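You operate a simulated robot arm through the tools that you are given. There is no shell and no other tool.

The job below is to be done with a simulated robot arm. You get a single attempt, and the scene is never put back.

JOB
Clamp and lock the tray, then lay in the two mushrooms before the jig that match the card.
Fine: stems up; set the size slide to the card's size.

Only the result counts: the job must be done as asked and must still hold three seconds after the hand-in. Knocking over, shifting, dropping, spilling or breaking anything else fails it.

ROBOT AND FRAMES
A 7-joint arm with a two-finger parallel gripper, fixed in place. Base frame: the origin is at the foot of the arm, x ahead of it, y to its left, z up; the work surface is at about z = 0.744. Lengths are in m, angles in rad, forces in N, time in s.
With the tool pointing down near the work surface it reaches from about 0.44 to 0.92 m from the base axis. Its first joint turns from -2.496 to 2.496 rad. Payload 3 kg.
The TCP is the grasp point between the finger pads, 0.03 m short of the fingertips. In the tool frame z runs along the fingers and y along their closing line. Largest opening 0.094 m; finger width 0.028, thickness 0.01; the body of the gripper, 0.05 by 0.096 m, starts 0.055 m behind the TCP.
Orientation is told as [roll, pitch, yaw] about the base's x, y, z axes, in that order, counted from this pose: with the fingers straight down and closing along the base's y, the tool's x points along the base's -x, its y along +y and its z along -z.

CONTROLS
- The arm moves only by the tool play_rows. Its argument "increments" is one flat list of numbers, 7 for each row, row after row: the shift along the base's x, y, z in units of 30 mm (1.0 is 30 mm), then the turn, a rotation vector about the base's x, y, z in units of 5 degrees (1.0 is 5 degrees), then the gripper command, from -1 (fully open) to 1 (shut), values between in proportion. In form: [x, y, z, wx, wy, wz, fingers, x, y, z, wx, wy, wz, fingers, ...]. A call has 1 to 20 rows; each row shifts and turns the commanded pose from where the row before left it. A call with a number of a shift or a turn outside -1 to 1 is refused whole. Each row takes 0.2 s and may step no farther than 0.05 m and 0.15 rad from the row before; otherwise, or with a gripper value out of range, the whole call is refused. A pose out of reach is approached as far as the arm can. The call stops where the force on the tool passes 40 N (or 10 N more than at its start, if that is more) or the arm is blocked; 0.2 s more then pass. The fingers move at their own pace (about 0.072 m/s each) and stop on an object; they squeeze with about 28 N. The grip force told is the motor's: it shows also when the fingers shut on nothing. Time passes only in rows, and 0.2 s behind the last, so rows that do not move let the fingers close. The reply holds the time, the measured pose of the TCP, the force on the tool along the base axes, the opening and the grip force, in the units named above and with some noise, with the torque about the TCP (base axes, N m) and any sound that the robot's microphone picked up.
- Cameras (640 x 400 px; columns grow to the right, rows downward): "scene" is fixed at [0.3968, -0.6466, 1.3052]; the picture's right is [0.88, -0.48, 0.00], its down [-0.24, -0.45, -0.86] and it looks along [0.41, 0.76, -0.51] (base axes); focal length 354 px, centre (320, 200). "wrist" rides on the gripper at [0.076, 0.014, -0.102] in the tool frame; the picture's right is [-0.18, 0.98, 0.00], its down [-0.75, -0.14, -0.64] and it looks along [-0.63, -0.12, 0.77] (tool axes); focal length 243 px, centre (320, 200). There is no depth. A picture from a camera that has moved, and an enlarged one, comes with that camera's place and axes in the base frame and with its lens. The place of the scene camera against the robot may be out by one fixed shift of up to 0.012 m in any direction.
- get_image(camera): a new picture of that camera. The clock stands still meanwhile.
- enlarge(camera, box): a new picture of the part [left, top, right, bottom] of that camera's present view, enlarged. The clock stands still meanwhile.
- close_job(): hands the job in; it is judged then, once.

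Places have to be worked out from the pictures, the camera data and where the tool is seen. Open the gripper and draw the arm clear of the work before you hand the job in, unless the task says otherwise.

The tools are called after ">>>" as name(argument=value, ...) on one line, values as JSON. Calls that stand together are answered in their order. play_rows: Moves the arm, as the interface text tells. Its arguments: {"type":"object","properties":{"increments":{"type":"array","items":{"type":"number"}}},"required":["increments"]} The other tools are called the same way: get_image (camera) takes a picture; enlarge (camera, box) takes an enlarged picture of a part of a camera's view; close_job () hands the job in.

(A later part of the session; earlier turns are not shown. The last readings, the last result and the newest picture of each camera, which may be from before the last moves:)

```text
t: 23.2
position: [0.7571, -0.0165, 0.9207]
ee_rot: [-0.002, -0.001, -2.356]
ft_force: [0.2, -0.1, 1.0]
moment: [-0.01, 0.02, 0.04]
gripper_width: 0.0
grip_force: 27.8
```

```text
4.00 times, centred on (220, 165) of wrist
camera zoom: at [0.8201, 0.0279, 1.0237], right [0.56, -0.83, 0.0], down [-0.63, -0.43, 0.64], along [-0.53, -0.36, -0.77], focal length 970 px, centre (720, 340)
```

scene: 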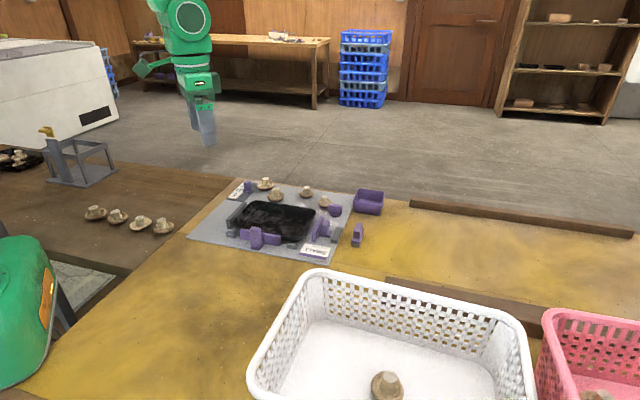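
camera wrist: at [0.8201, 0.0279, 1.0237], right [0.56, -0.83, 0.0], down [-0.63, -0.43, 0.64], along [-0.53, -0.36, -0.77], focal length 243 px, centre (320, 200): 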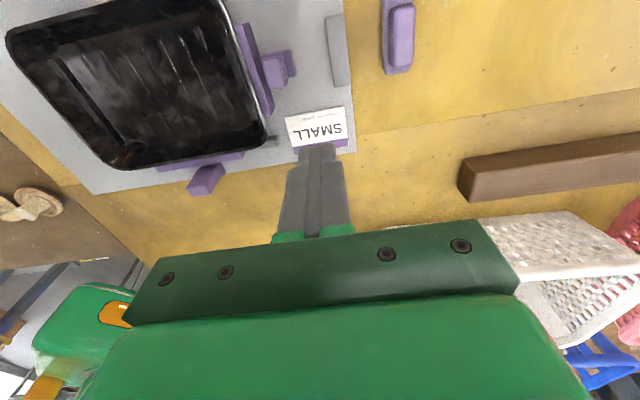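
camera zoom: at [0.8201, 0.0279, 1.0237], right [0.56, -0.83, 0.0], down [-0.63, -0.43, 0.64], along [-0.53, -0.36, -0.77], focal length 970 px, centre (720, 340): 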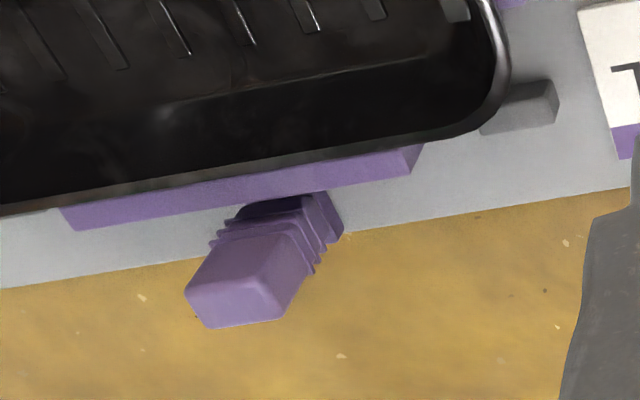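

The tray's wall is some 10–15 mm clear of both the small stops and the long bar. I'll test whether the long T is a free slider at all with a very small push; first I move behind its handle.

>>> play_rows(increments=[-0.908, 0.156, 0, 0, 0, 0, 1, -0.908, 0.156, 0, 0, 0, 0, 1, -0.908, 0.156, 0, 0, 0, 0, 1, -0.908, 0.156, 0, 0, 0, 0, 1, -0.908, 0.156, 0, 0, 0, 0, 1, -0.908, 0.156, 0, 0, 0, 0, 1, -0.908, 0.156, 0, 0, 0, 0, 1, 0, 0, -1, 0, 0, 0, 1, 0, 0, -1, 0, 0, 0, 1, 0, 0, -0.6, 0, 0, 0, 1, 0, 0, 0, 0, 0, 0, 1])

>>> get_image(camera="wrist")

>>> enlarge(camera="scene", box=[215, 180, 315, 260])

```text
t: 25.6
position: [0.5683, 0.0174, 0.8449]
ee_rot: [0.001, 0.0, -2.356]
ft_force: [0.0, -1.3, 0.0]
moment: [0.01, 0.01, 0.02]
gripper_width: 0.0001
grip_force: 27.6
```

```text
taken
camera wrist: at [0.6313, 0.0611, 0.9481], right [0.56, -0.83, 0.0], down [-0.63, -0.43, 0.64], along [-0.53, -0.36, -0.77], focal length 243 px, centre (320, 200)
```

wrist: 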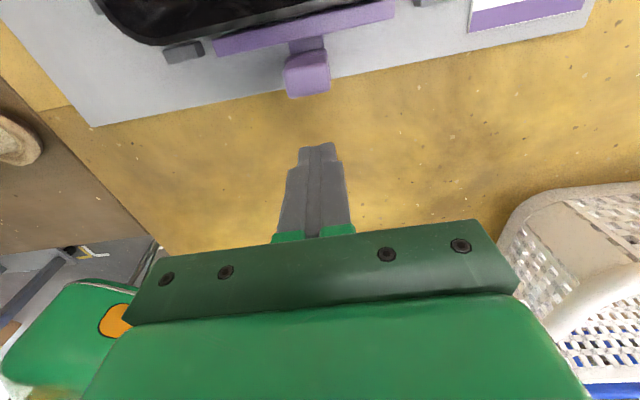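

```text
5.00 times, centred on (265, 220) of scene
camera zoom: at [0.3968, -0.6466, 1.3052], right [0.88, -0.48, 0.0], down [-0.24, -0.45, -0.86], along [0.41, 0.76, -0.51], focal length 1768 px, centre (595, 100)
```

zoom: 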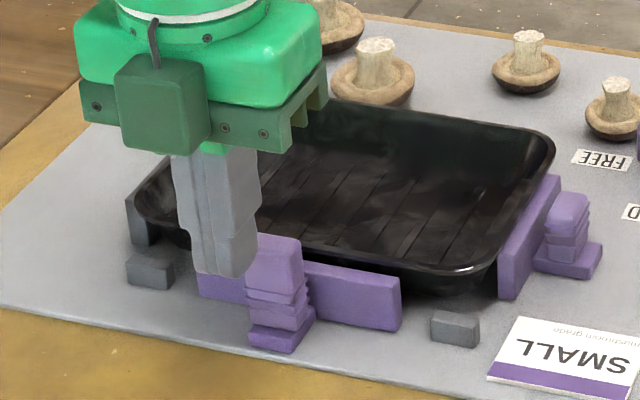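

Handle top confirmed at (0.595,0.046). I descend and approach in small steps along (+0.71,+0.71).

>>> play_rows(increments=[0, 0, -0.7, 0, 0, 0, 1, 0, 0, -0.7, 0, 0, 0, 1, 0.0707, 0.0707, 0, 0, 0, 0, 1, 0.0707, 0.0707, 0, 0, 0, 0, 1, 0.0707, 0.0707, 0, 0, 0, 0, 1, 0.047, 0.047, 0, 0, 0, 0, 1, 0, 0, 0, 0, 0, 0, 1])

>>> enlarge(camera="wrist", box=[200, 0, 440, 160])

```text
t: 27.2
position: [0.5755, 0.0245, 0.8039]
ee_rot: [0.001, 0.002, -2.356]
ft_force: [0.1, -0.1, -0.7]
moment: [-0.01, 0.01, 0.0]
gripper_width: 0.0003
grip_force: 27.4
```

```text
2.50 times, centred on (320, 80) of wrist
camera zoom: at [0.6377, 0.0683, 0.9063], right [0.56, -0.83, 0.0], down [-0.63, -0.43, 0.64], along [-0.53, -0.36, -0.77], focal length 606 px, centre (320, 500)
```

zoom: 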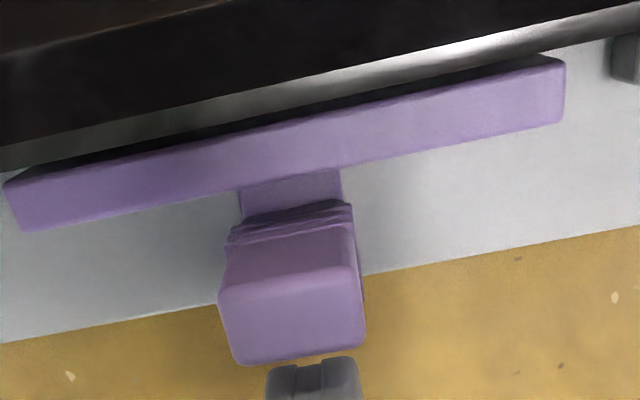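

Fingertips are about to touch the T handle. I push 4 mm more and compare.

>>> play_rows(increments=[0.047, 0.047, 0, 0, 0, 0, 1, 0.047, 0.047, 0, 0, 0, 0, 1, 0, 0, 0, 0, 0, 0, 1])

>>> enlarge(camera="wrist", box=[200, 0, 440, 160])

>>> enlarge(camera="scene", box=[215, 180, 315, 260])

```text
t: 28.0
position: [0.5767, 0.0275, 0.8035]
ee_rot: [0.0, 0.0, -2.355]
ft_force: [0.0, -0.7, 0.8]
moment: [0.0, 0.01, -0.01]
gripper_width: 0.0002
grip_force: 28.2
```

```text
2.50 times, centred on (320, 80) of wrist
camera zoom: at [0.6404, 0.0712, 0.9057], right [0.56, -0.83, 0.0], down [-0.63, -0.43, 0.64], along [-0.53, -0.36, -0.77], focal length 606 px, centre (320, 500)
```

zoom: 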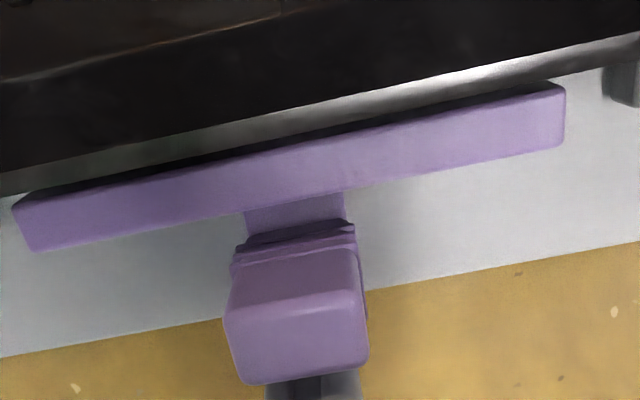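

```text
5.00 times, centred on (265, 220) of scene
camera zoom: at [0.3968, -0.6466, 1.3052], right [0.88, -0.48, 0.0], down [-0.24, -0.45, -0.86], along [0.41, 0.76, -0.51], focal length 1768 px, centre (595, 100)
```

zoom: 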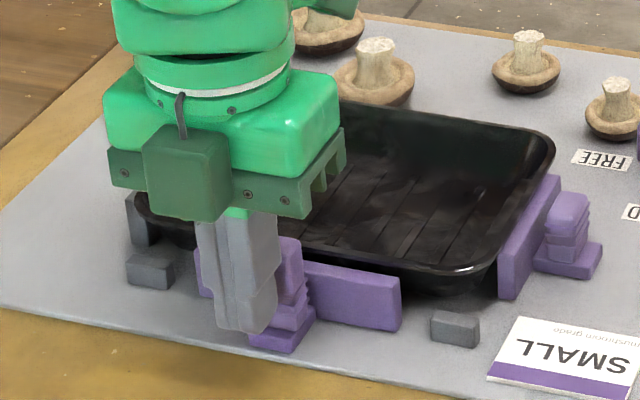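

No contact yet. I push another 4 mm.

>>> play_rows(increments=[0.047, 0.047, 0, 0, 0, 0, 1, 0.047, 0.047, 0, 0, 0, 0, 1, 0, 0, 0, 0, 0, 0, 1])

>>> enlarge(camera="wrist", box=[200, 0, 440, 160])

>>> enlarge(camera="scene", box=[215, 180, 315, 260])

```text
t: 28.8
position: [0.5809, 0.0302, 0.8028]
ee_rot: [-0.001, -0.001, -2.357]
ft_force: [1.5, -0.7, 1.0]
moment: [0.01, -0.02, -0.01]
gripper_width: 0.0
grip_force: 28.5
```

```text
2.50 times, centred on (320, 80) of wrist
camera zoom: at [0.6436, 0.0741, 0.9058], right [0.56, -0.83, 0.0], down [-0.63, -0.43, 0.64], along [-0.53, -0.36, -0.77], focal length 606 px, centre (320, 500)
```

zoom: 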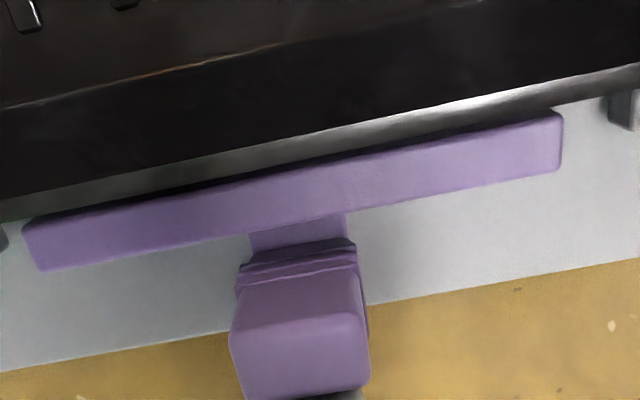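

```text
5.00 times, centred on (265, 220) of scene
camera zoom: at [0.3968, -0.6466, 1.3052], right [0.88, -0.48, 0.0], down [-0.24, -0.45, -0.86], along [0.41, 0.76, -0.51], focal length 1768 px, centre (595, 100)
```

zoom: 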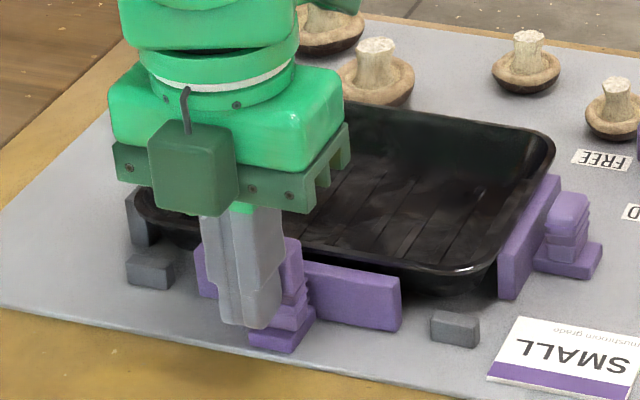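

Still nearly no force; continue in 2 mm steps.

>>> play_rows(increments=[0.047, 0.047, 0, 0, 0, 0, 1, 0.047, 0.047, 0, 0, 0, 0, 1, 0, 0, 0, 0, 0, 0, 1])

>>> enlarge(camera="wrist", box=[200, 0, 440, 160])

>>> enlarge(camera="scene", box=[215, 180, 315, 260])

```text
t: 29.6
position: [0.5821, 0.0322, 0.8024]
ee_rot: [0.0, 0.0, -2.356]
ft_force: [-1.4, 0.0, -0.2]
moment: [0.04, 0.0, 0.04]
gripper_width: 0.0002
grip_force: 27.6
```

```text
2.50 times, centred on (320, 80) of wrist
camera zoom: at [0.6454, 0.0769, 0.905], right [0.56, -0.83, 0.0], down [-0.63, -0.43, 0.64], along [-0.53, -0.36, -0.77], focal length 606 px, centre (320, 500)
```

zoom: 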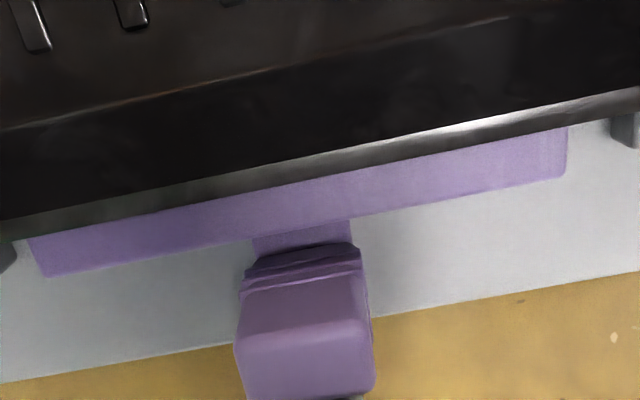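

```text
5.00 times, centred on (265, 220) of scene
camera zoom: at [0.3968, -0.6466, 1.3052], right [0.88, -0.48, 0.0], down [-0.24, -0.45, -0.86], along [0.41, 0.76, -0.51], focal length 1768 px, centre (595, 100)
```

zoom: 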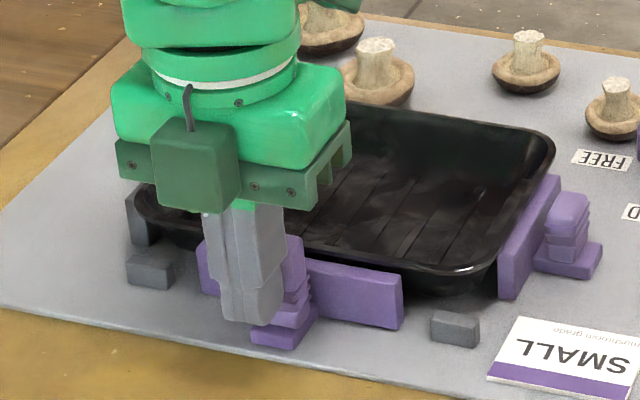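

The T is a free slider too (it moved ~4 mm and its bar is now just under the rim); the tray hasn't moved. I continue in 2 mm steps, watching for tray contact.

>>> play_rows(increments=[0.047, 0.047, 0, 0, 0, 0, 1, 0.047, 0.047, 0, 0, 0, 0, 1, 0, 0, 0, 0, 0, 0, 1])

>>> enlarge(camera="wrist", box=[200, 0, 440, 160])

>>> enlarge(camera="scene", box=[215, 180, 315, 260])

```text
t: 30.4
position: [0.5854, 0.0356, 0.8012]
ee_rot: [-0.001, 0.001, -2.357]
ft_force: [0.2, -0.1, -0.1]
moment: [0.05, 0.01, 0.01]
gripper_width: 0.0003
grip_force: 27.6
```

```text
2.50 times, centred on (320, 80) of wrist
camera zoom: at [0.6488, 0.0793, 0.9049], right [0.56, -0.83, 0.0], down [-0.63, -0.43, 0.64], along [-0.53, -0.36, -0.77], focal length 606 px, centre (320, 500)
```

zoom: 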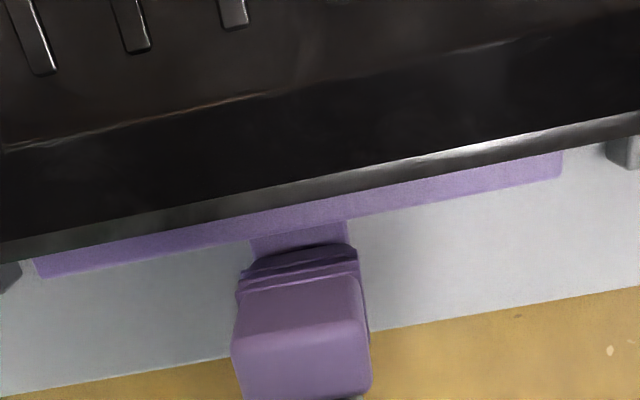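

```text
5.00 times, centred on (265, 220) of scene
camera zoom: at [0.3968, -0.6466, 1.3052], right [0.88, -0.48, 0.0], down [-0.24, -0.45, -0.86], along [0.41, 0.76, -0.51], focal length 1768 px, centre (595, 100)
```

zoom: 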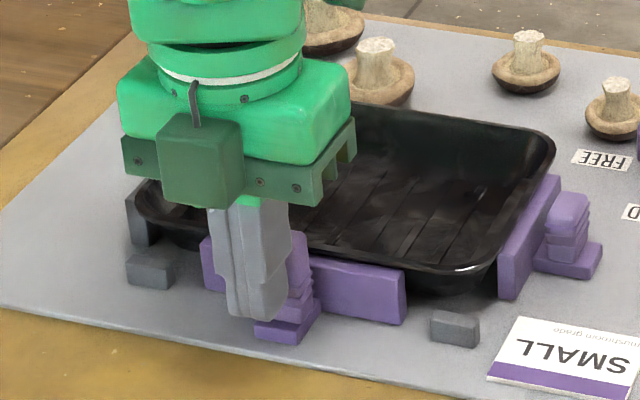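

Bar goes further below the rim, tray unmoved. Two more 2 mm steps.

>>> play_rows(increments=[0.047, 0.047, 0, 0, 0, 0, 1, 0.047, 0.047, 0, 0, 0, 0, 1, 0, 0, 0, 0, 0, 0, 1])

>>> enlarge(camera="wrist", box=[200, 0, 440, 160])

>>> enlarge(camera="scene", box=[215, 180, 315, 260])

```text
t: 31.2
position: [0.5882, 0.0379, 0.8035]
ee_rot: [0.0, 0.0, -2.355]
ft_force: [-0.4, 0.2, -0.4]
moment: [0.0, -0.03, 0.01]
gripper_width: 0.0
grip_force: 27.5
```

```text
2.50 times, centred on (320, 80) of wrist
camera zoom: at [0.6518, 0.0827, 0.9054], right [0.56, -0.83, 0.0], down [-0.63, -0.43, 0.64], along [-0.53, -0.36, -0.77], focal length 606 px, centre (320, 500)
```

zoom: 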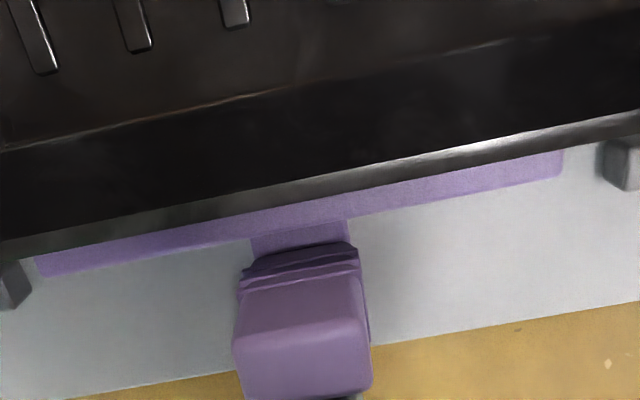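

```text
5.00 times, centred on (265, 220) of scene
camera zoom: at [0.3968, -0.6466, 1.3052], right [0.88, -0.48, 0.0], down [-0.24, -0.45, -0.86], along [0.41, 0.76, -0.51], focal length 1768 px, centre (595, 100)
```

zoom: 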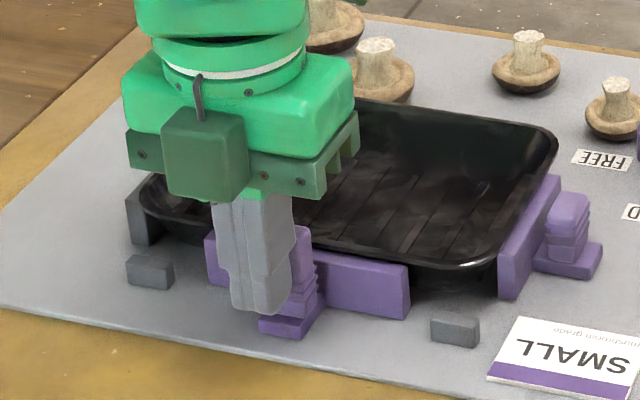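

The tray now slides along with the T — nothing opposes it on the front side, so the T behaves like an ejector between two rear stops, while the end jaw has the fence opposite. I stop pushing here, back off, and go to the FREE/HOLD knob, turning to yaw -45°, to learn what HOLD locks.

>>> play_rows(increments=[-0.25, -0.25, 0, 0, 0, 0, 1, -0.15, -0.15, 0.5, 0, 0, 0, 1, 0, 0, 1, 0, 0, 1, 0, 0, 0, 1, 0, 0, 1, 0, 0, 0, 1, 0, 0, 1, 0, 0.3, 0, 0.6, 0, 0, 1, 0])

>>> enlarge(camera="scene", box=[215, 180, 355, 260])

```text
t: 32.6
position: [0.585, 0.0262, 0.9266]
ee_rot: [0.002, -0.001, -2.008]
ft_force: [0.7, -0.6, 0.1]
moment: [-0.01, 0.01, 0.04]
gripper_width: 0.0471
grip_force: 0.1
```

```text
4.57 times, centred on (285, 220) of scene
camera zoom: at [0.3968, -0.6466, 1.3052], right [0.88, -0.48, 0.0], down [-0.24, -0.45, -0.86], along [0.41, 0.76, -0.51], focal length 1616 px, centre (480, 109)
```

zoom: 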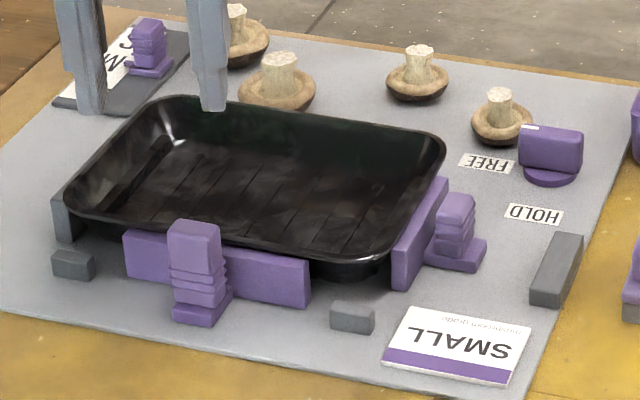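

Tray sits flat with the T touching it. Continuing to the knob with yaw to -45°.

>>> play_rows(increments=[0.612, 0.157, 0, 0, 0, 1, 0, 0.612, 0.157, 0, 0, 0, 1, 0, 0.612, 0.157, 0, 0, 0, 1, 0, 0.612, 0.157, 0, 0, 0, 1, 0, 0.612, 0.157, 0, 0, 0, 1, 0, 0.612, 0.157, 0, 0, 0, 1, 0, 0.612, 0.157, 0, 0, 0, 1, 0, 0.612, 0.157, 0, 0, 0, 1, 0, 0.612, 0.157, 0, 0, 0, 1, 0, 0.612, 0.157, 0, 0, 0, 1, 0, 0.612, 0.157, 0, 0, 0, 1, 0, 0.612, 0.157, 0, 0, 0, 1, 0, 0.612, 0.157, 0, 0, 0, 1, 0, 0.612, 0.157, 0, 0, 0, 1, 0, 0, 0, 0, 0, 0, 0, 0])

>>> get_image(camera="wrist")

>>> enlarge(camera="wrist", box=[240, 40, 420, 180])

```text
t: 35.8
position: [0.8417, 0.0924, 0.9271]
ee_rot: [0.001, 0.0, -0.786]
ft_force: [0.3, -0.1, 0.0]
moment: [0.0, -0.01, -0.03]
gripper_width: 0.0468
grip_force: 0.0
```

```text
taken
camera wrist: at [0.7981, 0.1573, 1.0286], right [0.82, 0.57, 0.0], down [0.43, -0.63, 0.64], along [0.36, -0.53, -0.77], focal length 243 px, centre (320, 200)
```

wrist: 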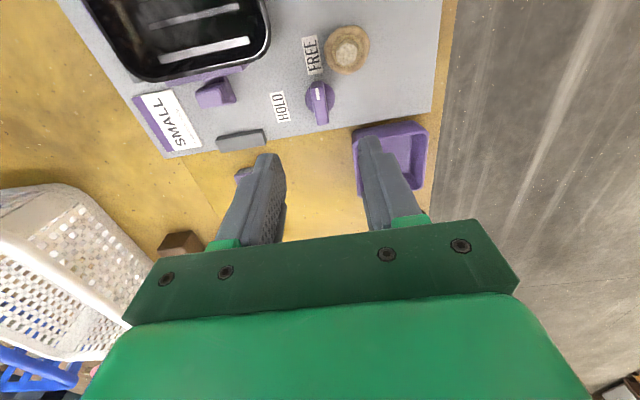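

```text
2.86 times, centred on (330, 110) of wrist
camera zoom: at [0.7981, 0.1573, 1.0286], right [0.82, 0.57, 0.0], down [0.43, -0.63, 0.64], along [0.36, -0.53, -0.77], focal length 693 px, centre (291, 457)
```

zoom: 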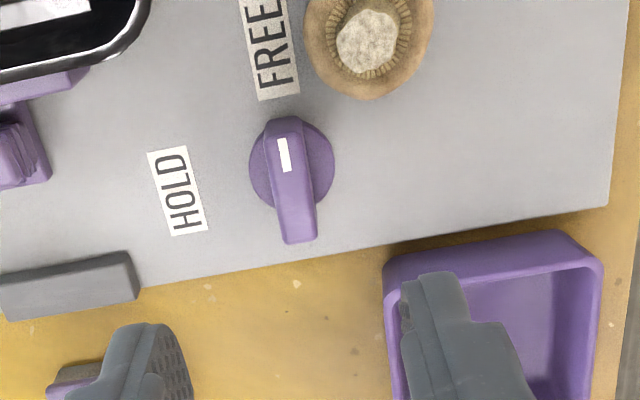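

Knob axis is at about (0.845,0.089), bar top z≈0.785, bar along the jig axis; the nearby small mushroom's cap edge is ~30 mm off. I narrow the opening to ~26 mm, centre over the knob and descend part-way to check.

>>> play_rows(increments=[0.11, -0.1, -0.5, 0, 0, 0, 0.447, 0, 0, -1, 0, 0, 0, 0.447, 0, 0, -1, 0, 0, 0, 0.447, 0, 0, -0.5, 0, 0, 0, 0.447, 0, 0, 0, 0, 0, 0, 0.447])

>>> enlarge(camera="wrist", box=[220, 40, 420, 190])

>>> enlarge(camera="scene", box=[280, 150, 400, 240])

```text
t: 37.0
position: [0.8459, 0.0897, 0.8372]
ee_rot: [-0.001, 0.0, -0.787]
ft_force: [-0.3, 0.2, -0.8]
moment: [0.0, 0.0, 0.0]
gripper_width: 0.0257
grip_force: 0.1
```

```text
2.67 times, centred on (320, 115) of wrist
camera zoom: at [0.8017, 0.1538, 0.9389], right [0.83, 0.56, 0.0], down [0.43, -0.63, 0.64], along [0.36, -0.53, -0.77], focal length 647 px, centre (320, 427)
```

zoom: 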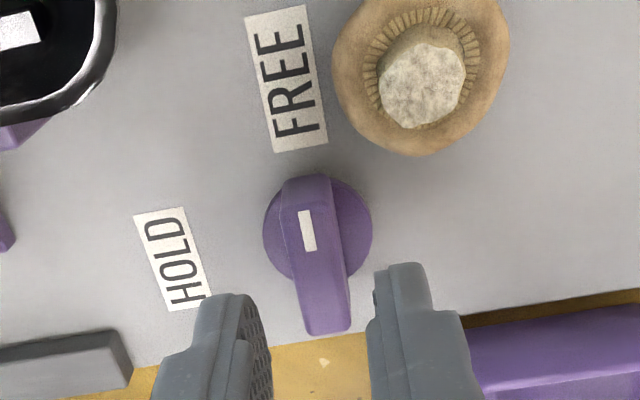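

```text
4.44 times, centred on (340, 195) of scene
camera zoom: at [0.3968, -0.6466, 1.3052], right [0.88, -0.48, 0.0], down [-0.24, -0.45, -0.86], along [0.41, 0.76, -0.51], focal length 1571 px, centre (231, 222)
```

zoom: 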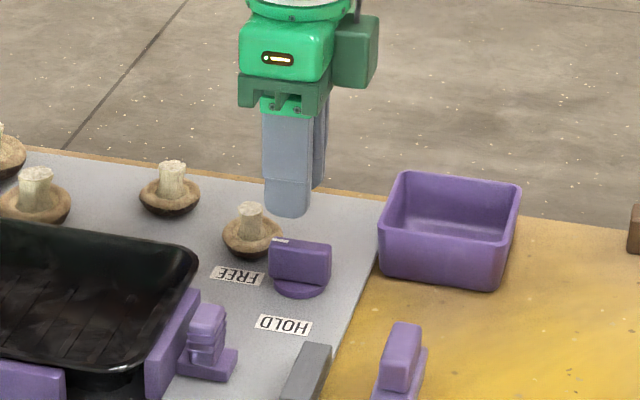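

Aligned within ~1 mm. I descend to z≈0.796 and close on the knob bar.

>>> play_rows(increments=[0, 0, -0.7, 0, 0, 0, 0.447, 0, 0, -0.67, 0, 0, 0, 0.447, 0, 0, 0, 0, 0, 0, 0.7, 0, 0, 0, 0, 0, 0, 1, 0, 0, 0, 0, 0, 0, 1])

>>> enlarge(camera="wrist", box=[220, 40, 420, 190])

>>> enlarge(camera="scene", box=[280, 150, 400, 240])

```text
t: 38.2
position: [0.8457, 0.0885, 0.7931]
ee_rot: [-0.004, 0.001, -0.786]
ft_force: [-34.0, -17.9, 5.0]
moment: [-0.08, 0.94, -0.08]
gripper_width: 0.0136
grip_force: 45.1
```

```text
2.67 times, centred on (320, 115) of wrist
camera zoom: at [0.8015, 0.1526, 0.896], right [0.83, 0.56, 0.0], down [0.43, -0.63, 0.64], along [0.36, -0.53, -0.77], focal length 647 px, centre (320, 427)
```

zoom: 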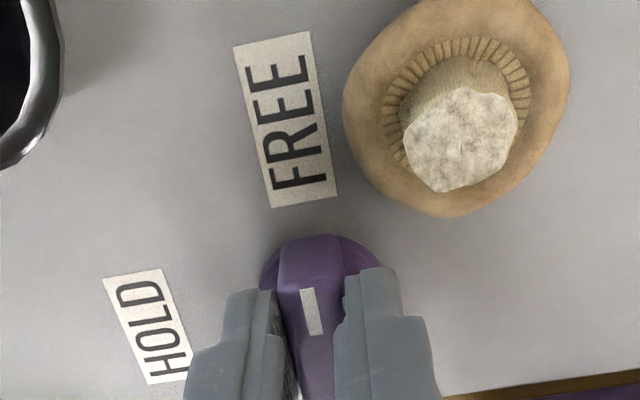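

```text
4.44 times, centred on (340, 195) of scene
camera zoom: at [0.3968, -0.6466, 1.3052], right [0.88, -0.48, 0.0], down [-0.24, -0.45, -0.86], along [0.41, 0.76, -0.51], focal length 1571 px, centre (231, 222)
```

zoom: 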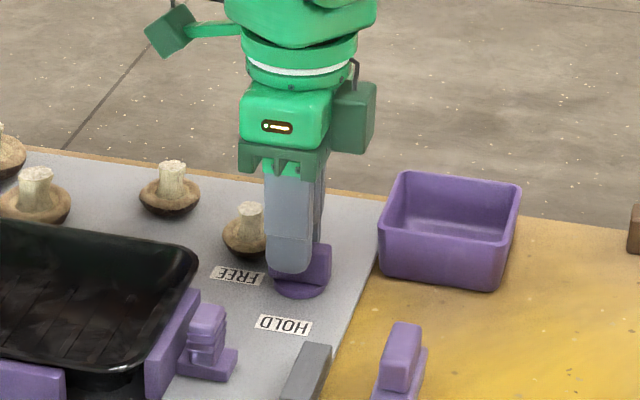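

I'm gripping but ~37 N pushes the tool toward -e2, meaning I'm slightly off-centre. I shift 1 mm steps along -e2 to relieve it.

>>> play_rows(increments=[-0.024, -0.024, 0, 0, 0, 0, 1, 0, 0, 0, 0, 0, 0, 1])

```text
t: 38.8
position: [0.8449, 0.088, 0.7929]
ee_rot: [-0.002, 0.002, -0.786]
ft_force: [-26.4, -20.3, -9.3]
moment: [0.26, 1.12, -0.06]
gripper_width: 0.014
grip_force: 45.5
```

Still ~33 N; shift another 2 mm.

>>> play_rows(increments=[-0.024, -0.024, 0, 0, 0, 0, 1, -0.024, -0.024, 0, 0, 0, 0, 1, 0, 0, 0, 0, 0, 0, 1])

```text
t: 39.7
position: [0.8455, 0.088, 0.7933]
ee_rot: [0.003, -0.002, -0.785]
ft_force: [9.1, 1.2, -5.3]
moment: [0.11, -0.16, 0.05]
gripper_width: 0.0142
grip_force: 45.4
stopped in row 3: the force on the tool passed its limit at 47 N (the readings are from after the stop); the commanded pose is now the measured one
```

Forces are now small and the command is re-based. I rotate +15° about z and watch forces.

>>> play_rows(increments=[0, 0, 0, 0, 0, 0.6, 1, 0, 0, 0, 0, 0, 0.8, 1, 0, 0, 0, 0, 0, 0.8, 1, 0, 0, 0, 0, 0, 0.8, 1])

```text
t: 40.7
position: [0.8443, 0.088, 0.792]
ee_rot: [0.003, -0.002, -0.522]
ft_force: [7.2, -8.8, -1.6]
moment: [-0.58, -0.39, 0.0]
gripper_width: 0.014
grip_force: 45.0
```

Works smoothly, forces ~11 N. I continue rotating.

>>> play_rows(increments=[0, 0, 0, 0, 0, 0.8, 1, 0, 0, 0, 0, 0, 0.8, 1, 0, 0, 0, 0, 0, 0.8, 1, 0, 0, 0, 0, 0, 0.8, 1, 0, 0, 0, 0, 0, 0.8, 1])

```text
t: 41.9
position: [0.8444, 0.0866, 0.7926]
ee_rot: [-0.001, 0.002, -0.192]
ft_force: [-8.0, -1.2, 12.5]
moment: [-0.1, 0.37, -0.04]
gripper_width: 0.0139
grip_force: 44.7
stopped in row 5: the force on the tool passed its limit at 42 N (the readings are from after the stop); the commanded pose is now the measured one
```

It re-based after a force peak; turned ~34° so far. I continue in smaller batches.

>>> play_rows(increments=[0, 0, 0, 0, 0, 0.7, 1, 0, 0, 0, 0, 0, 0.7, 1, 0, 0, 0, 0, 0, 0.7, 1])

>>> enlarge(camera="wrist", box=[220, 40, 420, 190])

```text
t: 42.7
position: [0.8436, 0.0843, 0.7933]
ee_rot: [0.001, 0.002, -0.008]
ft_force: [-8.4, -13.8, 14.4]
moment: [-0.28, 1.33, -0.05]
gripper_width: 0.0136
grip_force: 44.9
```

```text
2.67 times, centred on (320, 115) of wrist
camera zoom: at [0.7674, 0.1003, 0.8961], right [0.19, 0.98, 0.0], down [0.75, -0.15, 0.64], along [0.63, -0.12, -0.77], focal length 647 px, centre (320, 427)
```

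zoom: 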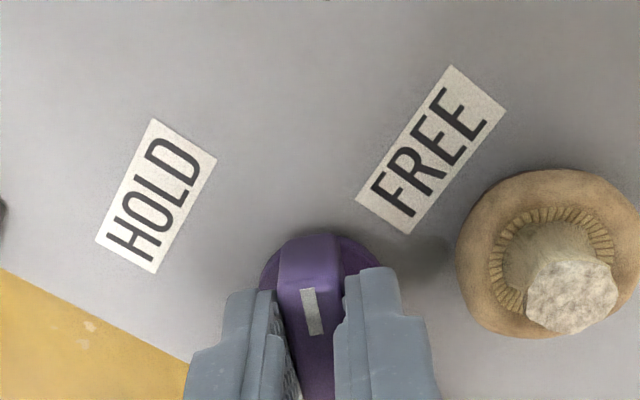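

The bar follows; at 0° now (45° turned). TCP drifts slightly toward -y, so I add a small -y component while continuing.

>>> play_rows(increments=[0, -0.015, 0, 0, 0, 0.7, 1, 0, -0.015, 0, 0, 0, 0.7, 1, 0, -0.015, 0, 0, 0, 0.7, 1, 0, -0.015, 0, 0, 0, 0.7, 1])

>>> play_rows(increments=[0, -0.01, 0, 0, 0, 0.7, 1, 0, -0.01, 0, 0, 0, 0.7, 1, 0, -0.01, 0, 0, 0, 0.7, 1])

>>> enlarge(camera="wrist", box=[220, 40, 420, 190])

```text
t: 43.7
position: [0.8431, 0.0841, 0.7932]
ee_rot: [0.001, 0.001, 0.235]
ft_force: [-13.8, -17.4, 7.0]
moment: [-0.2, -0.57, -0.08]
gripper_width: 0.0137
grip_force: 44.8
```

```text
t: 44.5
position: [0.8446, 0.0829, 0.7921]
ee_rot: [0.0, 0.001, 0.419]
ft_force: [-4.8, -21.7, 9.9]
moment: [-0.82, 0.7, -0.08]
gripper_width: 0.0138
grip_force: 44.9
```

```text
2.67 times, centred on (320, 115) of wrist
camera zoom: at [0.7684, 0.0655, 0.896], right [-0.23, 0.97, 0.0], down [0.75, 0.18, 0.64], along [0.62, 0.15, -0.77], focal length 647 px, centre (320, 427)
```

zoom: 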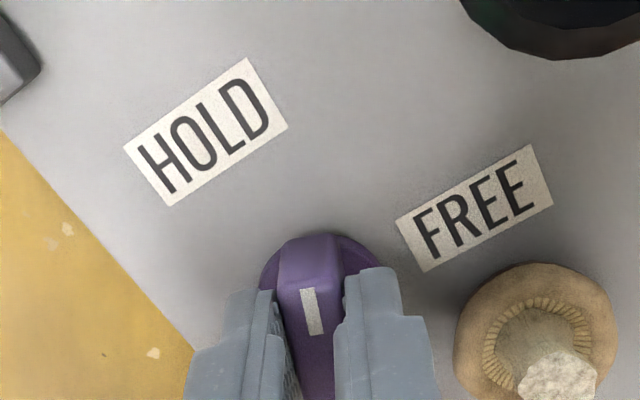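

Turned ~69° so far. I continue the last ~21°.

>>> play_rows(increments=[0, -0.03, 0, 0, 0, 0.7, 1, 0, -0.03, 0, 0, 0, 0.7, 1, 0, -0.02, 0, 0, 0, 0.7, 1])

>>> play_rows(increments=[0, -0.01, 0, 0, 0, 0.7, 1, 0, -0.01, 0, 0, 0, 0.7, 1, 0, 0, 0, 0, 0, 0.7, 1])

>>> enlarge(camera="wrist", box=[180, 20, 420, 190])

```text
t: 45.3
position: [0.8447, 0.0823, 0.7928]
ee_rot: [0.001, 0.001, 0.604]
ft_force: [-1.0, 0.0, 6.2]
moment: [-0.12, 0.17, 0.01]
gripper_width: 0.0137
grip_force: 45.3
```

```text
t: 46.1
position: [0.8444, 0.0818, 0.7927]
ee_rot: [-0.002, -0.001, 0.787]
ft_force: [21.2, 11.3, -2.3]
moment: [0.6, -0.79, -0.16]
gripper_width: 0.0137
grip_force: 45.7
```

```text
2.35 times, centred on (300, 105) of wrist
camera zoom: at [0.7806, 0.0383, 0.8958], right [-0.57, 0.82, 0.0], down [0.63, 0.43, 0.64], along [0.53, 0.36, -0.77], focal length 571 px, centre (367, 424)
```

zoom: 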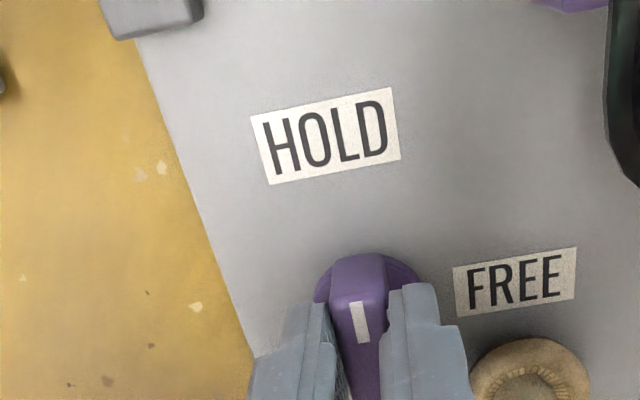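

Turned a full 90°, the bar now points to HOLD. I open slightly, lift straight up, and look.

>>> play_rows(increments=[0, 0, 0, 0, 0, 0, 0.53, 0, 0, 0, 0, 0, 0, 0.53, 0, 0, 0.5, 0, 0, 0, 0.53, 0, 0, 1, 0, 0, 0, 0.53, 0, 0, 1, 0, 0, 0, 0.53, 0, 0, 1, 0, 0, 0, 0.53, 0, 0, 1, 0, 0, 0, 0.53, 0, 0, 0, 0, 0, 0, 0.53])

>>> get_image(camera="wrist")

>>> enlarge(camera="wrist", box=[220, 20, 420, 170])

>>> enlarge(camera="scene", box=[215, 150, 395, 260])

```text
t: 47.9
position: [0.8438, 0.081, 0.9278]
ee_rot: [0.0, 0.0, 0.785]
ft_force: [-0.1, -0.1, 0.8]
moment: [0.02, 0.01, 0.0]
gripper_width: 0.0221
grip_force: 0.1
```

```text
taken
camera wrist: at [0.7796, 0.0371, 1.0304], right [-0.56, 0.83, 0.0], down [0.63, 0.43, 0.64], along [0.53, 0.36, -0.77], focal length 243 px, centre (320, 200)
```

wrist: 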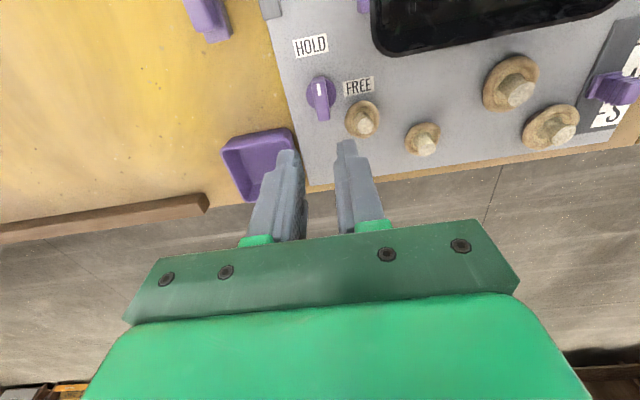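

```text
2.67 times, centred on (320, 95) of wrist
camera zoom: at [0.7796, 0.0371, 1.0304], right [-0.56, 0.83, 0.0], down [0.63, 0.43, 0.64], along [0.53, 0.36, -0.77], focal length 647 px, centre (320, 480)
```

zoom: 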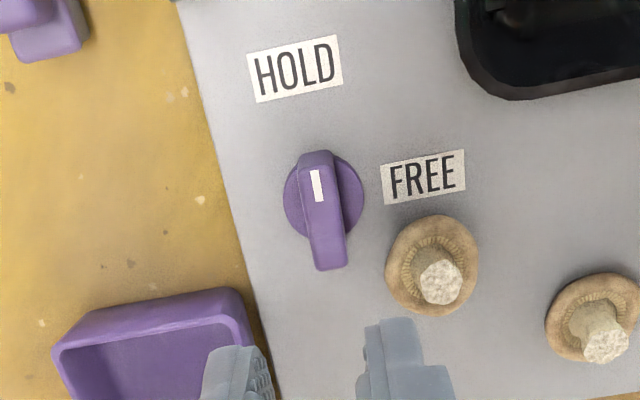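

```text
3.56 times, centred on (305, 205) of scene
camera zoom: at [0.3968, -0.6466, 1.3052], right [0.88, -0.48, 0.0], down [-0.24, -0.45, -0.86], along [0.41, 0.76, -0.51], focal length 1257 px, centre (373, 182)
```

zoom: 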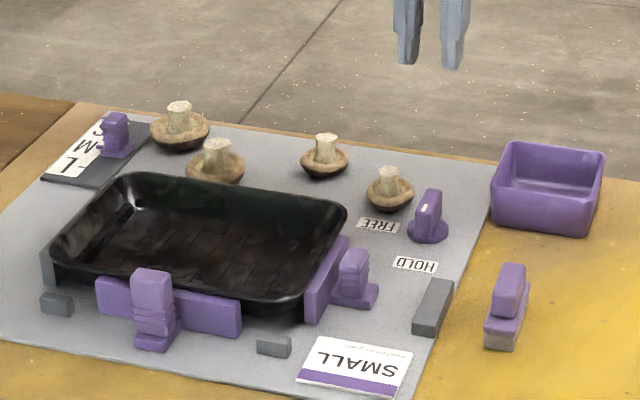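

The knob is exactly at HOLD. To learn whether the T belongs to the locked clamp or is a separate ejector, I go to gently test if the T handle is held now.

>>> play_rows(increments=[-0.894, -0.104, 0, 0, 0, 0, 0, -0.894, -0.104, 0, 0, 0, 0, -0.2, -0.894, -0.104, 0, 0, 0, 0, -0.2, -0.894, -0.104, 0, 0, 0, 0, -0.2, -0.894, -0.104, 0, 0, 0, 0, -0.2, -0.894, -0.104, 0, 0, 0, 0, -0.2, -0.894, -0.104, 0, 0, 0, 0, -0.2, -0.894, -0.104, 0, 0, 0, 0, -0.2, -0.894, -0.104, 0, 0, 0, 0, -0.2, 0, 0, -0.8, 0, 0, 0, -0.2, 0, 0, -0.8, 0, 0, 0, -0.2, 0, 0, -0.8, 0, 0, 0, -0.2, 0, 0, 0, 0, 0, 0, -0.2])

>>> get_image(camera="wrist")

>>> enlarge(camera="wrist", box=[200, 0, 440, 190])

```text
t: 50.7
position: [0.6052, 0.0524, 0.8553]
ee_rot: [-0.003, 0.001, 0.784]
ft_force: [0.4, 0.6, 0.7]
moment: [0.0, -0.01, 0.0]
gripper_width: 0.0564
grip_force: 0.0
```

```text
taken
camera wrist: at [0.5401, 0.0093, 0.9581], right [-0.56, 0.83, 0.0], down [0.63, 0.43, 0.64], along [0.53, 0.36, -0.77], focal length 243 px, centre (320, 200)
```

wrist: 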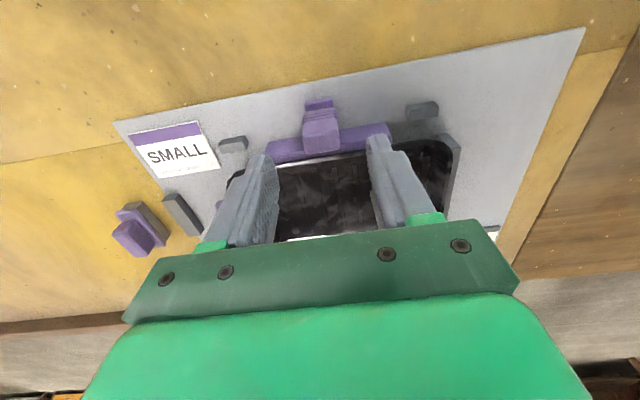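

```text
2.11 times, centred on (320, 95) of wrist
camera zoom: at [0.5401, 0.0093, 0.9581], right [-0.56, 0.83, 0.0], down [0.63, 0.43, 0.64], along [0.53, 0.36, -0.77], focal length 511 px, centre (320, 421)
```

zoom: 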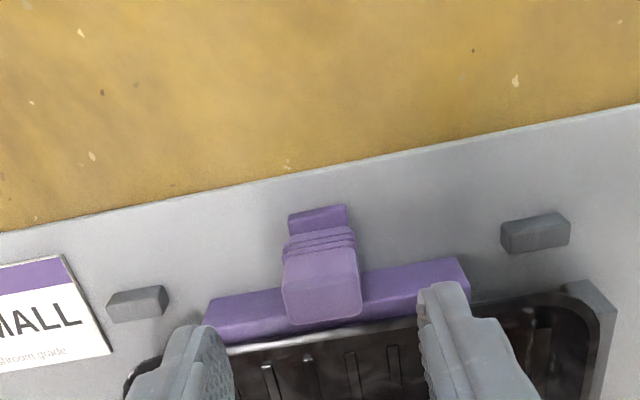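

The T handle is centred under the fingers ((0.606,0.055)). I descend and grip it lightly to probe.

>>> play_rows(increments=[-0.03, 0.03, -0.9, 0, 0, 0, -0.2, 0, 0, -0.84, 0, 0, 0, -0.2, 0, 0, 0, 0, 0, 0, 0.2, 0, 0, 0, 0, 0, 0, 0.6, 0, 0, 0, 0, 0, 0, 0.6])

```text
t: 51.9
position: [0.6045, 0.0546, 0.8023]
ee_rot: [-0.002, 0.001, 0.784]
ft_force: [11.6, -11.8, -4.5]
moment: [0.1, -0.15, 0.0]
gripper_width: 0.0282
grip_force: 8.0
```

Gripped (28 mm wide). I re-centre by ~1.5 mm along e1, then pull back 1.5 mm along -e2 and read the force.

>>> play_rows(increments=[0.035, -0.035, 0, 0, 0, 0, 0.6, 0, 0, 0, 0, 0, 0, 0.6])

>>> play_rows(increments=[-0.035, -0.035, 0, 0, 0, 0, 0.6, 0, 0, 0, 0, 0, 0, 0.6])

```text
t: 52.5
position: [0.6042, 0.0524, 0.8027]
ee_rot: [0.0, 0.001, 0.784]
ft_force: [9.3, -8.1, -5.8]
moment: [0.01, -0.12, 0.0]
gripper_width: 0.0257
grip_force: 6.7
```

```text
t: 53.1
position: [0.603, 0.0525, 0.8033]
ee_rot: [0.001, 0.001, 0.785]
ft_force: [9.2, -9.1, -7.0]
moment: [-0.04, -0.01, -0.01]
gripper_width: 0.0267
grip_force: 7.2
```

No resistance along e2 yet. I pull 3 mm more and check visually whether the T follows freely.

>>> play_rows(increments=[-0.035, -0.035, 0, 0, 0, 0, 0.6, -0.035, -0.035, 0, 0, 0, 0, 0.6, 0, 0, 0, 0, 0, 0, 0.6])

>>> enlarge(camera="wrist", box=[200, 0, 440, 190])

>>> enlarge(camera="scene", box=[215, 180, 315, 260])

```text
t: 53.9
position: [0.6, 0.0485, 0.8035]
ee_rot: [0.0, 0.002, 0.787]
ft_force: [9.7, -9.5, 2.4]
moment: [-0.23, -0.01, -0.04]
gripper_width: 0.0259
grip_force: 6.3
```

```text
2.11 times, centred on (320, 95) of wrist
camera zoom: at [0.5356, 0.0055, 0.9067], right [-0.56, 0.83, 0.0], down [0.63, 0.43, 0.64], along [0.53, 0.36, -0.77], focal length 511 px, centre (320, 421)
```

zoom: 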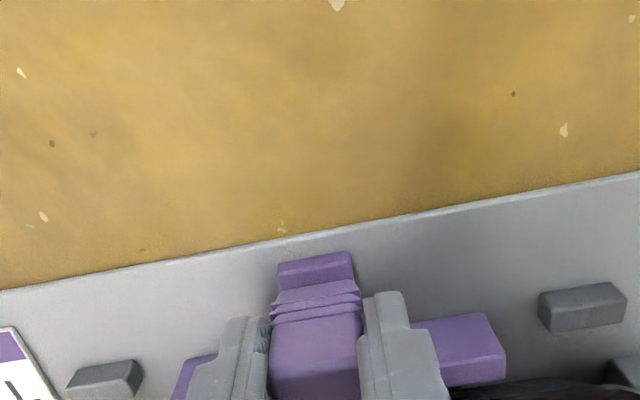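

```text
5.00 times, centred on (265, 220) of scene
camera zoom: at [0.3968, -0.6466, 1.3052], right [0.88, -0.48, 0.0], down [-0.24, -0.45, -0.86], along [0.41, 0.76, -0.51], focal length 1768 px, centre (595, 100)
```

zoom: 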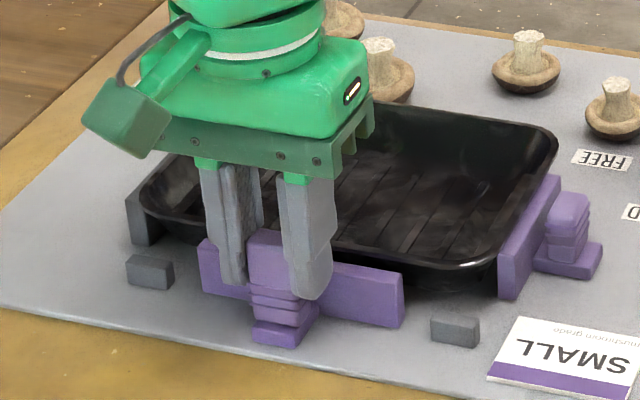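

The T slides freely even at HOLD — so it isn't held by the lock. I bring it back to its original spot (≈4 mm more) and see if there is a hard stop there.

>>> play_rows(increments=[-0.035, -0.035, 0, 0, 0, 0, 0.6, -0.035, -0.035, 0, 0, 0, 0, 0.6, 0, 0, 0, 0, 0, 0, 0.6])

>>> enlarge(camera="scene", box=[215, 180, 315, 260])

```text
t: 54.7
position: [0.5976, 0.0463, 0.8025]
ee_rot: [-0.001, 0.0, 0.786]
ft_force: [2.4, -2.1, 31.2]
moment: [-0.13, 0.32, 0.06]
gripper_width: 0.0258
grip_force: 44.9
```

```text
5.00 times, centred on (265, 220) of scene
camera zoom: at [0.3968, -0.6466, 1.3052], right [0.88, -0.48, 0.0], down [-0.24, -0.45, -0.86], along [0.41, 0.76, -0.51], focal length 1768 px, centre (595, 100)
```

zoom: 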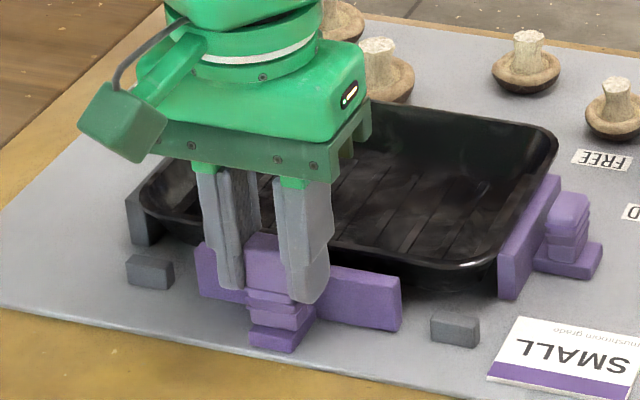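

An upward force of 31 N showed up (likely ribs of the handle / end of travel). I release and lift away.

>>> play_rows(increments=[0, 0, 0, 0, 0, 0, 0, 0, 0, 0, 0, 0, 0, -0.2, 0, 0, 0.4, 0, 0, 0, -0.2, 0, 0, 1, 0, 0, 0, -0.2, 0, 0, 1, 0, 0, 0, -0.2, 0, 0, 1, 0, 0, 0, -0.2, 0, 0, 0, 0, 0, 0, -0.2])

>>> get_image(camera="wrist")

>>> enlarge(camera="scene", box=[215, 180, 355, 260])

```text
t: 56.3
position: [0.5985, 0.0463, 0.9042]
ee_rot: [0.001, 0.0, 0.783]
ft_force: [0.0, 0.1, -0.7]
moment: [0.0, 0.0, 0.03]
gripper_width: 0.0564
grip_force: 0.0
```

```text
taken
camera wrist: at [0.5336, 0.003, 1.0082], right [-0.57, 0.82, 0.0], down [0.63, 0.43, 0.64], along [0.53, 0.36, -0.77], focal length 243 px, centre (320, 200)
```

wrist: 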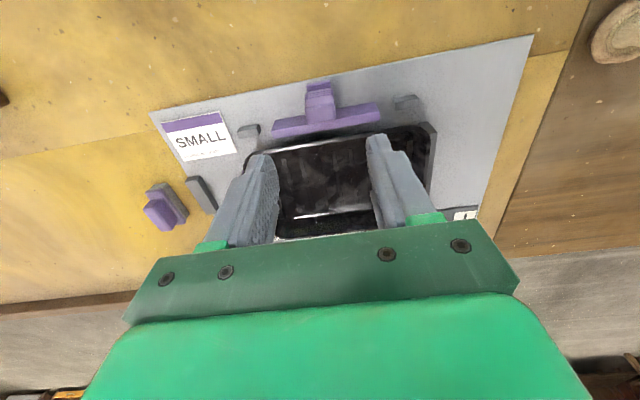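

```text
4.57 times, centred on (285, 220) of scene
camera zoom: at [0.3968, -0.6466, 1.3052], right [0.88, -0.48, 0.0], down [-0.24, -0.45, -0.86], along [0.41, 0.76, -0.51], focal length 1616 px, centre (480, 109)
```

zoom: 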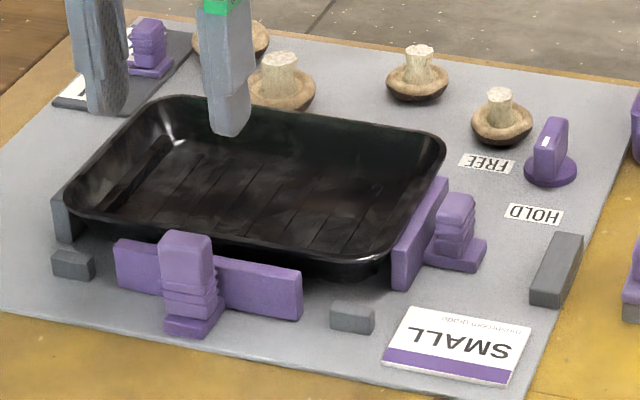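

The T is back at its original position. Now I check whether HOLD really holds the end jaw: I go to it with yaw -45° to grip its handle and tug very gently.

>>> play_rows(increments=[0.2925, -0.026, 0, 0, 0, -1, -0.2, 0.2925, -0.026, 0, 0, 0, -1, -0.2, 0.2925, -0.026, 0, 0, 0, -1, -0.2, 0.2925, -0.026, 0, 0, 0, -1, -0.2, 0.2925, -0.026, 0, 0, 0, -1, -0.2, 0.2925, -0.026, 0, 0, 0, -1, -0.2, 0.2925, -0.026, 0, 0, 0, -1, -0.2, 0.2925, -0.026, 0, 0, 0, -1, -0.2, 0.2925, -0.026, 0, 0, 0, -1, -0.2, 0.2925, -0.026, 0, 0, 0, -1, -0.2, 0.2925, -0.026, 0, 0, 0, -1, -0.2, 0.2925, -0.026, 0, 0, 0, -1, -0.2, 0.2925, -0.026, 0, 0, 0, -1, -0.2, 0.2925, -0.026, 0, 0, 0, -1, -0.2, 0.2925, -0.026, 0, 0, 0, -1, -0.2, 0.2925, -0.026, 0, 0, 0, -1, -0.2, 0.2925, -0.026, 0, 0, 0, -1, -0.2, 0.2925, -0.026, 0, 0, 0, -1, -0.2, 0, 0, 0, 0, 0, 0, -0.2])

>>> get_image(camera="wrist")

>>> enlarge(camera="wrist", box=[200, 0, 440, 190])

```text
t: 60.3
position: [0.7555, 0.0321, 0.9062]
ee_rot: [-0.002, 0.001, -0.786]
ft_force: [-0.3, -0.5, -0.2]
moment: [0.03, 0.03, 0.01]
gripper_width: 0.0566
grip_force: 0.0
```

```text
taken
camera wrist: at [0.7119, 0.0963, 1.0091], right [0.83, 0.56, 0.0], down [0.43, -0.63, 0.64], along [0.36, -0.53, -0.77], focal length 243 px, centre (320, 200)
```

wrist: 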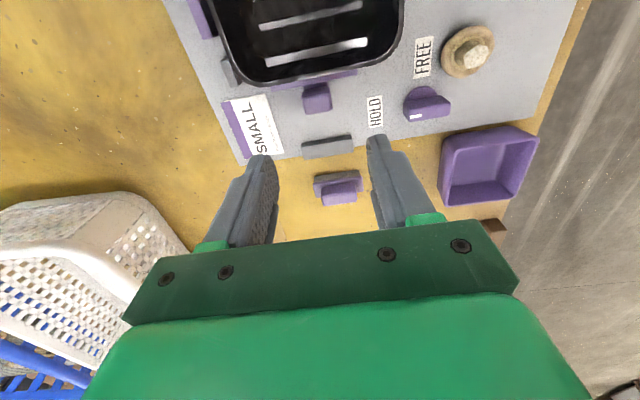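

```text
2.11 times, centred on (320, 95) of wrist
camera zoom: at [0.7119, 0.0963, 1.0091], right [0.83, 0.56, 0.0], down [0.43, -0.63, 0.64], along [0.36, -0.53, -0.77], focal length 511 px, centre (320, 421)
```

zoom: 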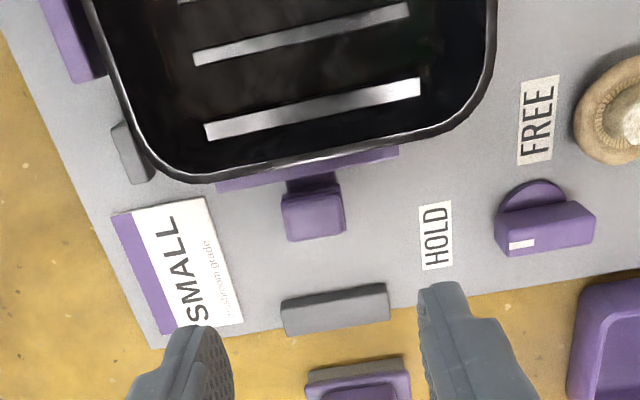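

Handle at e1≈0.506, fingers centred. I descend, grip lightly, and tug 1 mm outward.

>>> play_rows(increments=[0, 0, -1, 0, 0, 0, -0.2, 0, 0, -1, 0, 0, 0, -0.2, 0, 0, -1, 0, 0, 0, -0.2, 0, 0, -0.43, 0, 0, 0, -0.2, 0, 0, 0, 0, 0, 0, 0.3, 0, 0, 0, 0, 0, 0, 0.6, 0, 0, 0, 0, 0, 0, 0.6])

```text
t: 61.9
position: [0.7576, 0.032, 0.8019]
ee_rot: [-0.001, 0.0, -0.784]
ft_force: [-12.5, -16.1, 6.1]
moment: [-0.33, 0.45, 0.09]
gripper_width: 0.0302
grip_force: 9.8
```

Gripped; I recentre 1.5 mm along -e2, then tug 1 mm along +e1.

>>> play_rows(increments=[-0.035, -0.035, 0, 0, 0, 0, 0.6, 0, 0, 0, 0, 0, 0, 0.6])

>>> play_rows(increments=[0.024, -0.024, 0, 0, 0, 0, 0.6, 0, 0, 0, 0, 0, 0, 0.6])

>>> play_rows(increments=[0.024, -0.024, 0, 0, 0, 0, 0.6, 0, 0, 0, 0, 0, 0, 0.6])

```text
t: 62.5
position: [0.7555, 0.0307, 0.8022]
ee_rot: [0.0, 0.002, -0.784]
ft_force: [-9.5, -14.3, -7.6]
moment: [-0.32, 0.14, 0.1]
gripper_width: 0.0286
grip_force: 8.6
```

```text
t: 63.1
position: [0.756, 0.0311, 0.8017]
ee_rot: [0.0, 0.001, -0.784]
ft_force: [-12.3, -10.8, -7.8]
moment: [-0.18, 0.22, 0.04]
gripper_width: 0.0284
grip_force: 8.4
```

```text
t: 63.7
position: [0.7557, 0.0295, 0.8022]
ee_rot: [0.0, 0.003, -0.786]
ft_force: [-12.3, -11.4, -7.3]
moment: [-0.18, 0.2, 0.03]
gripper_width: 0.0283
grip_force: 8.1
```

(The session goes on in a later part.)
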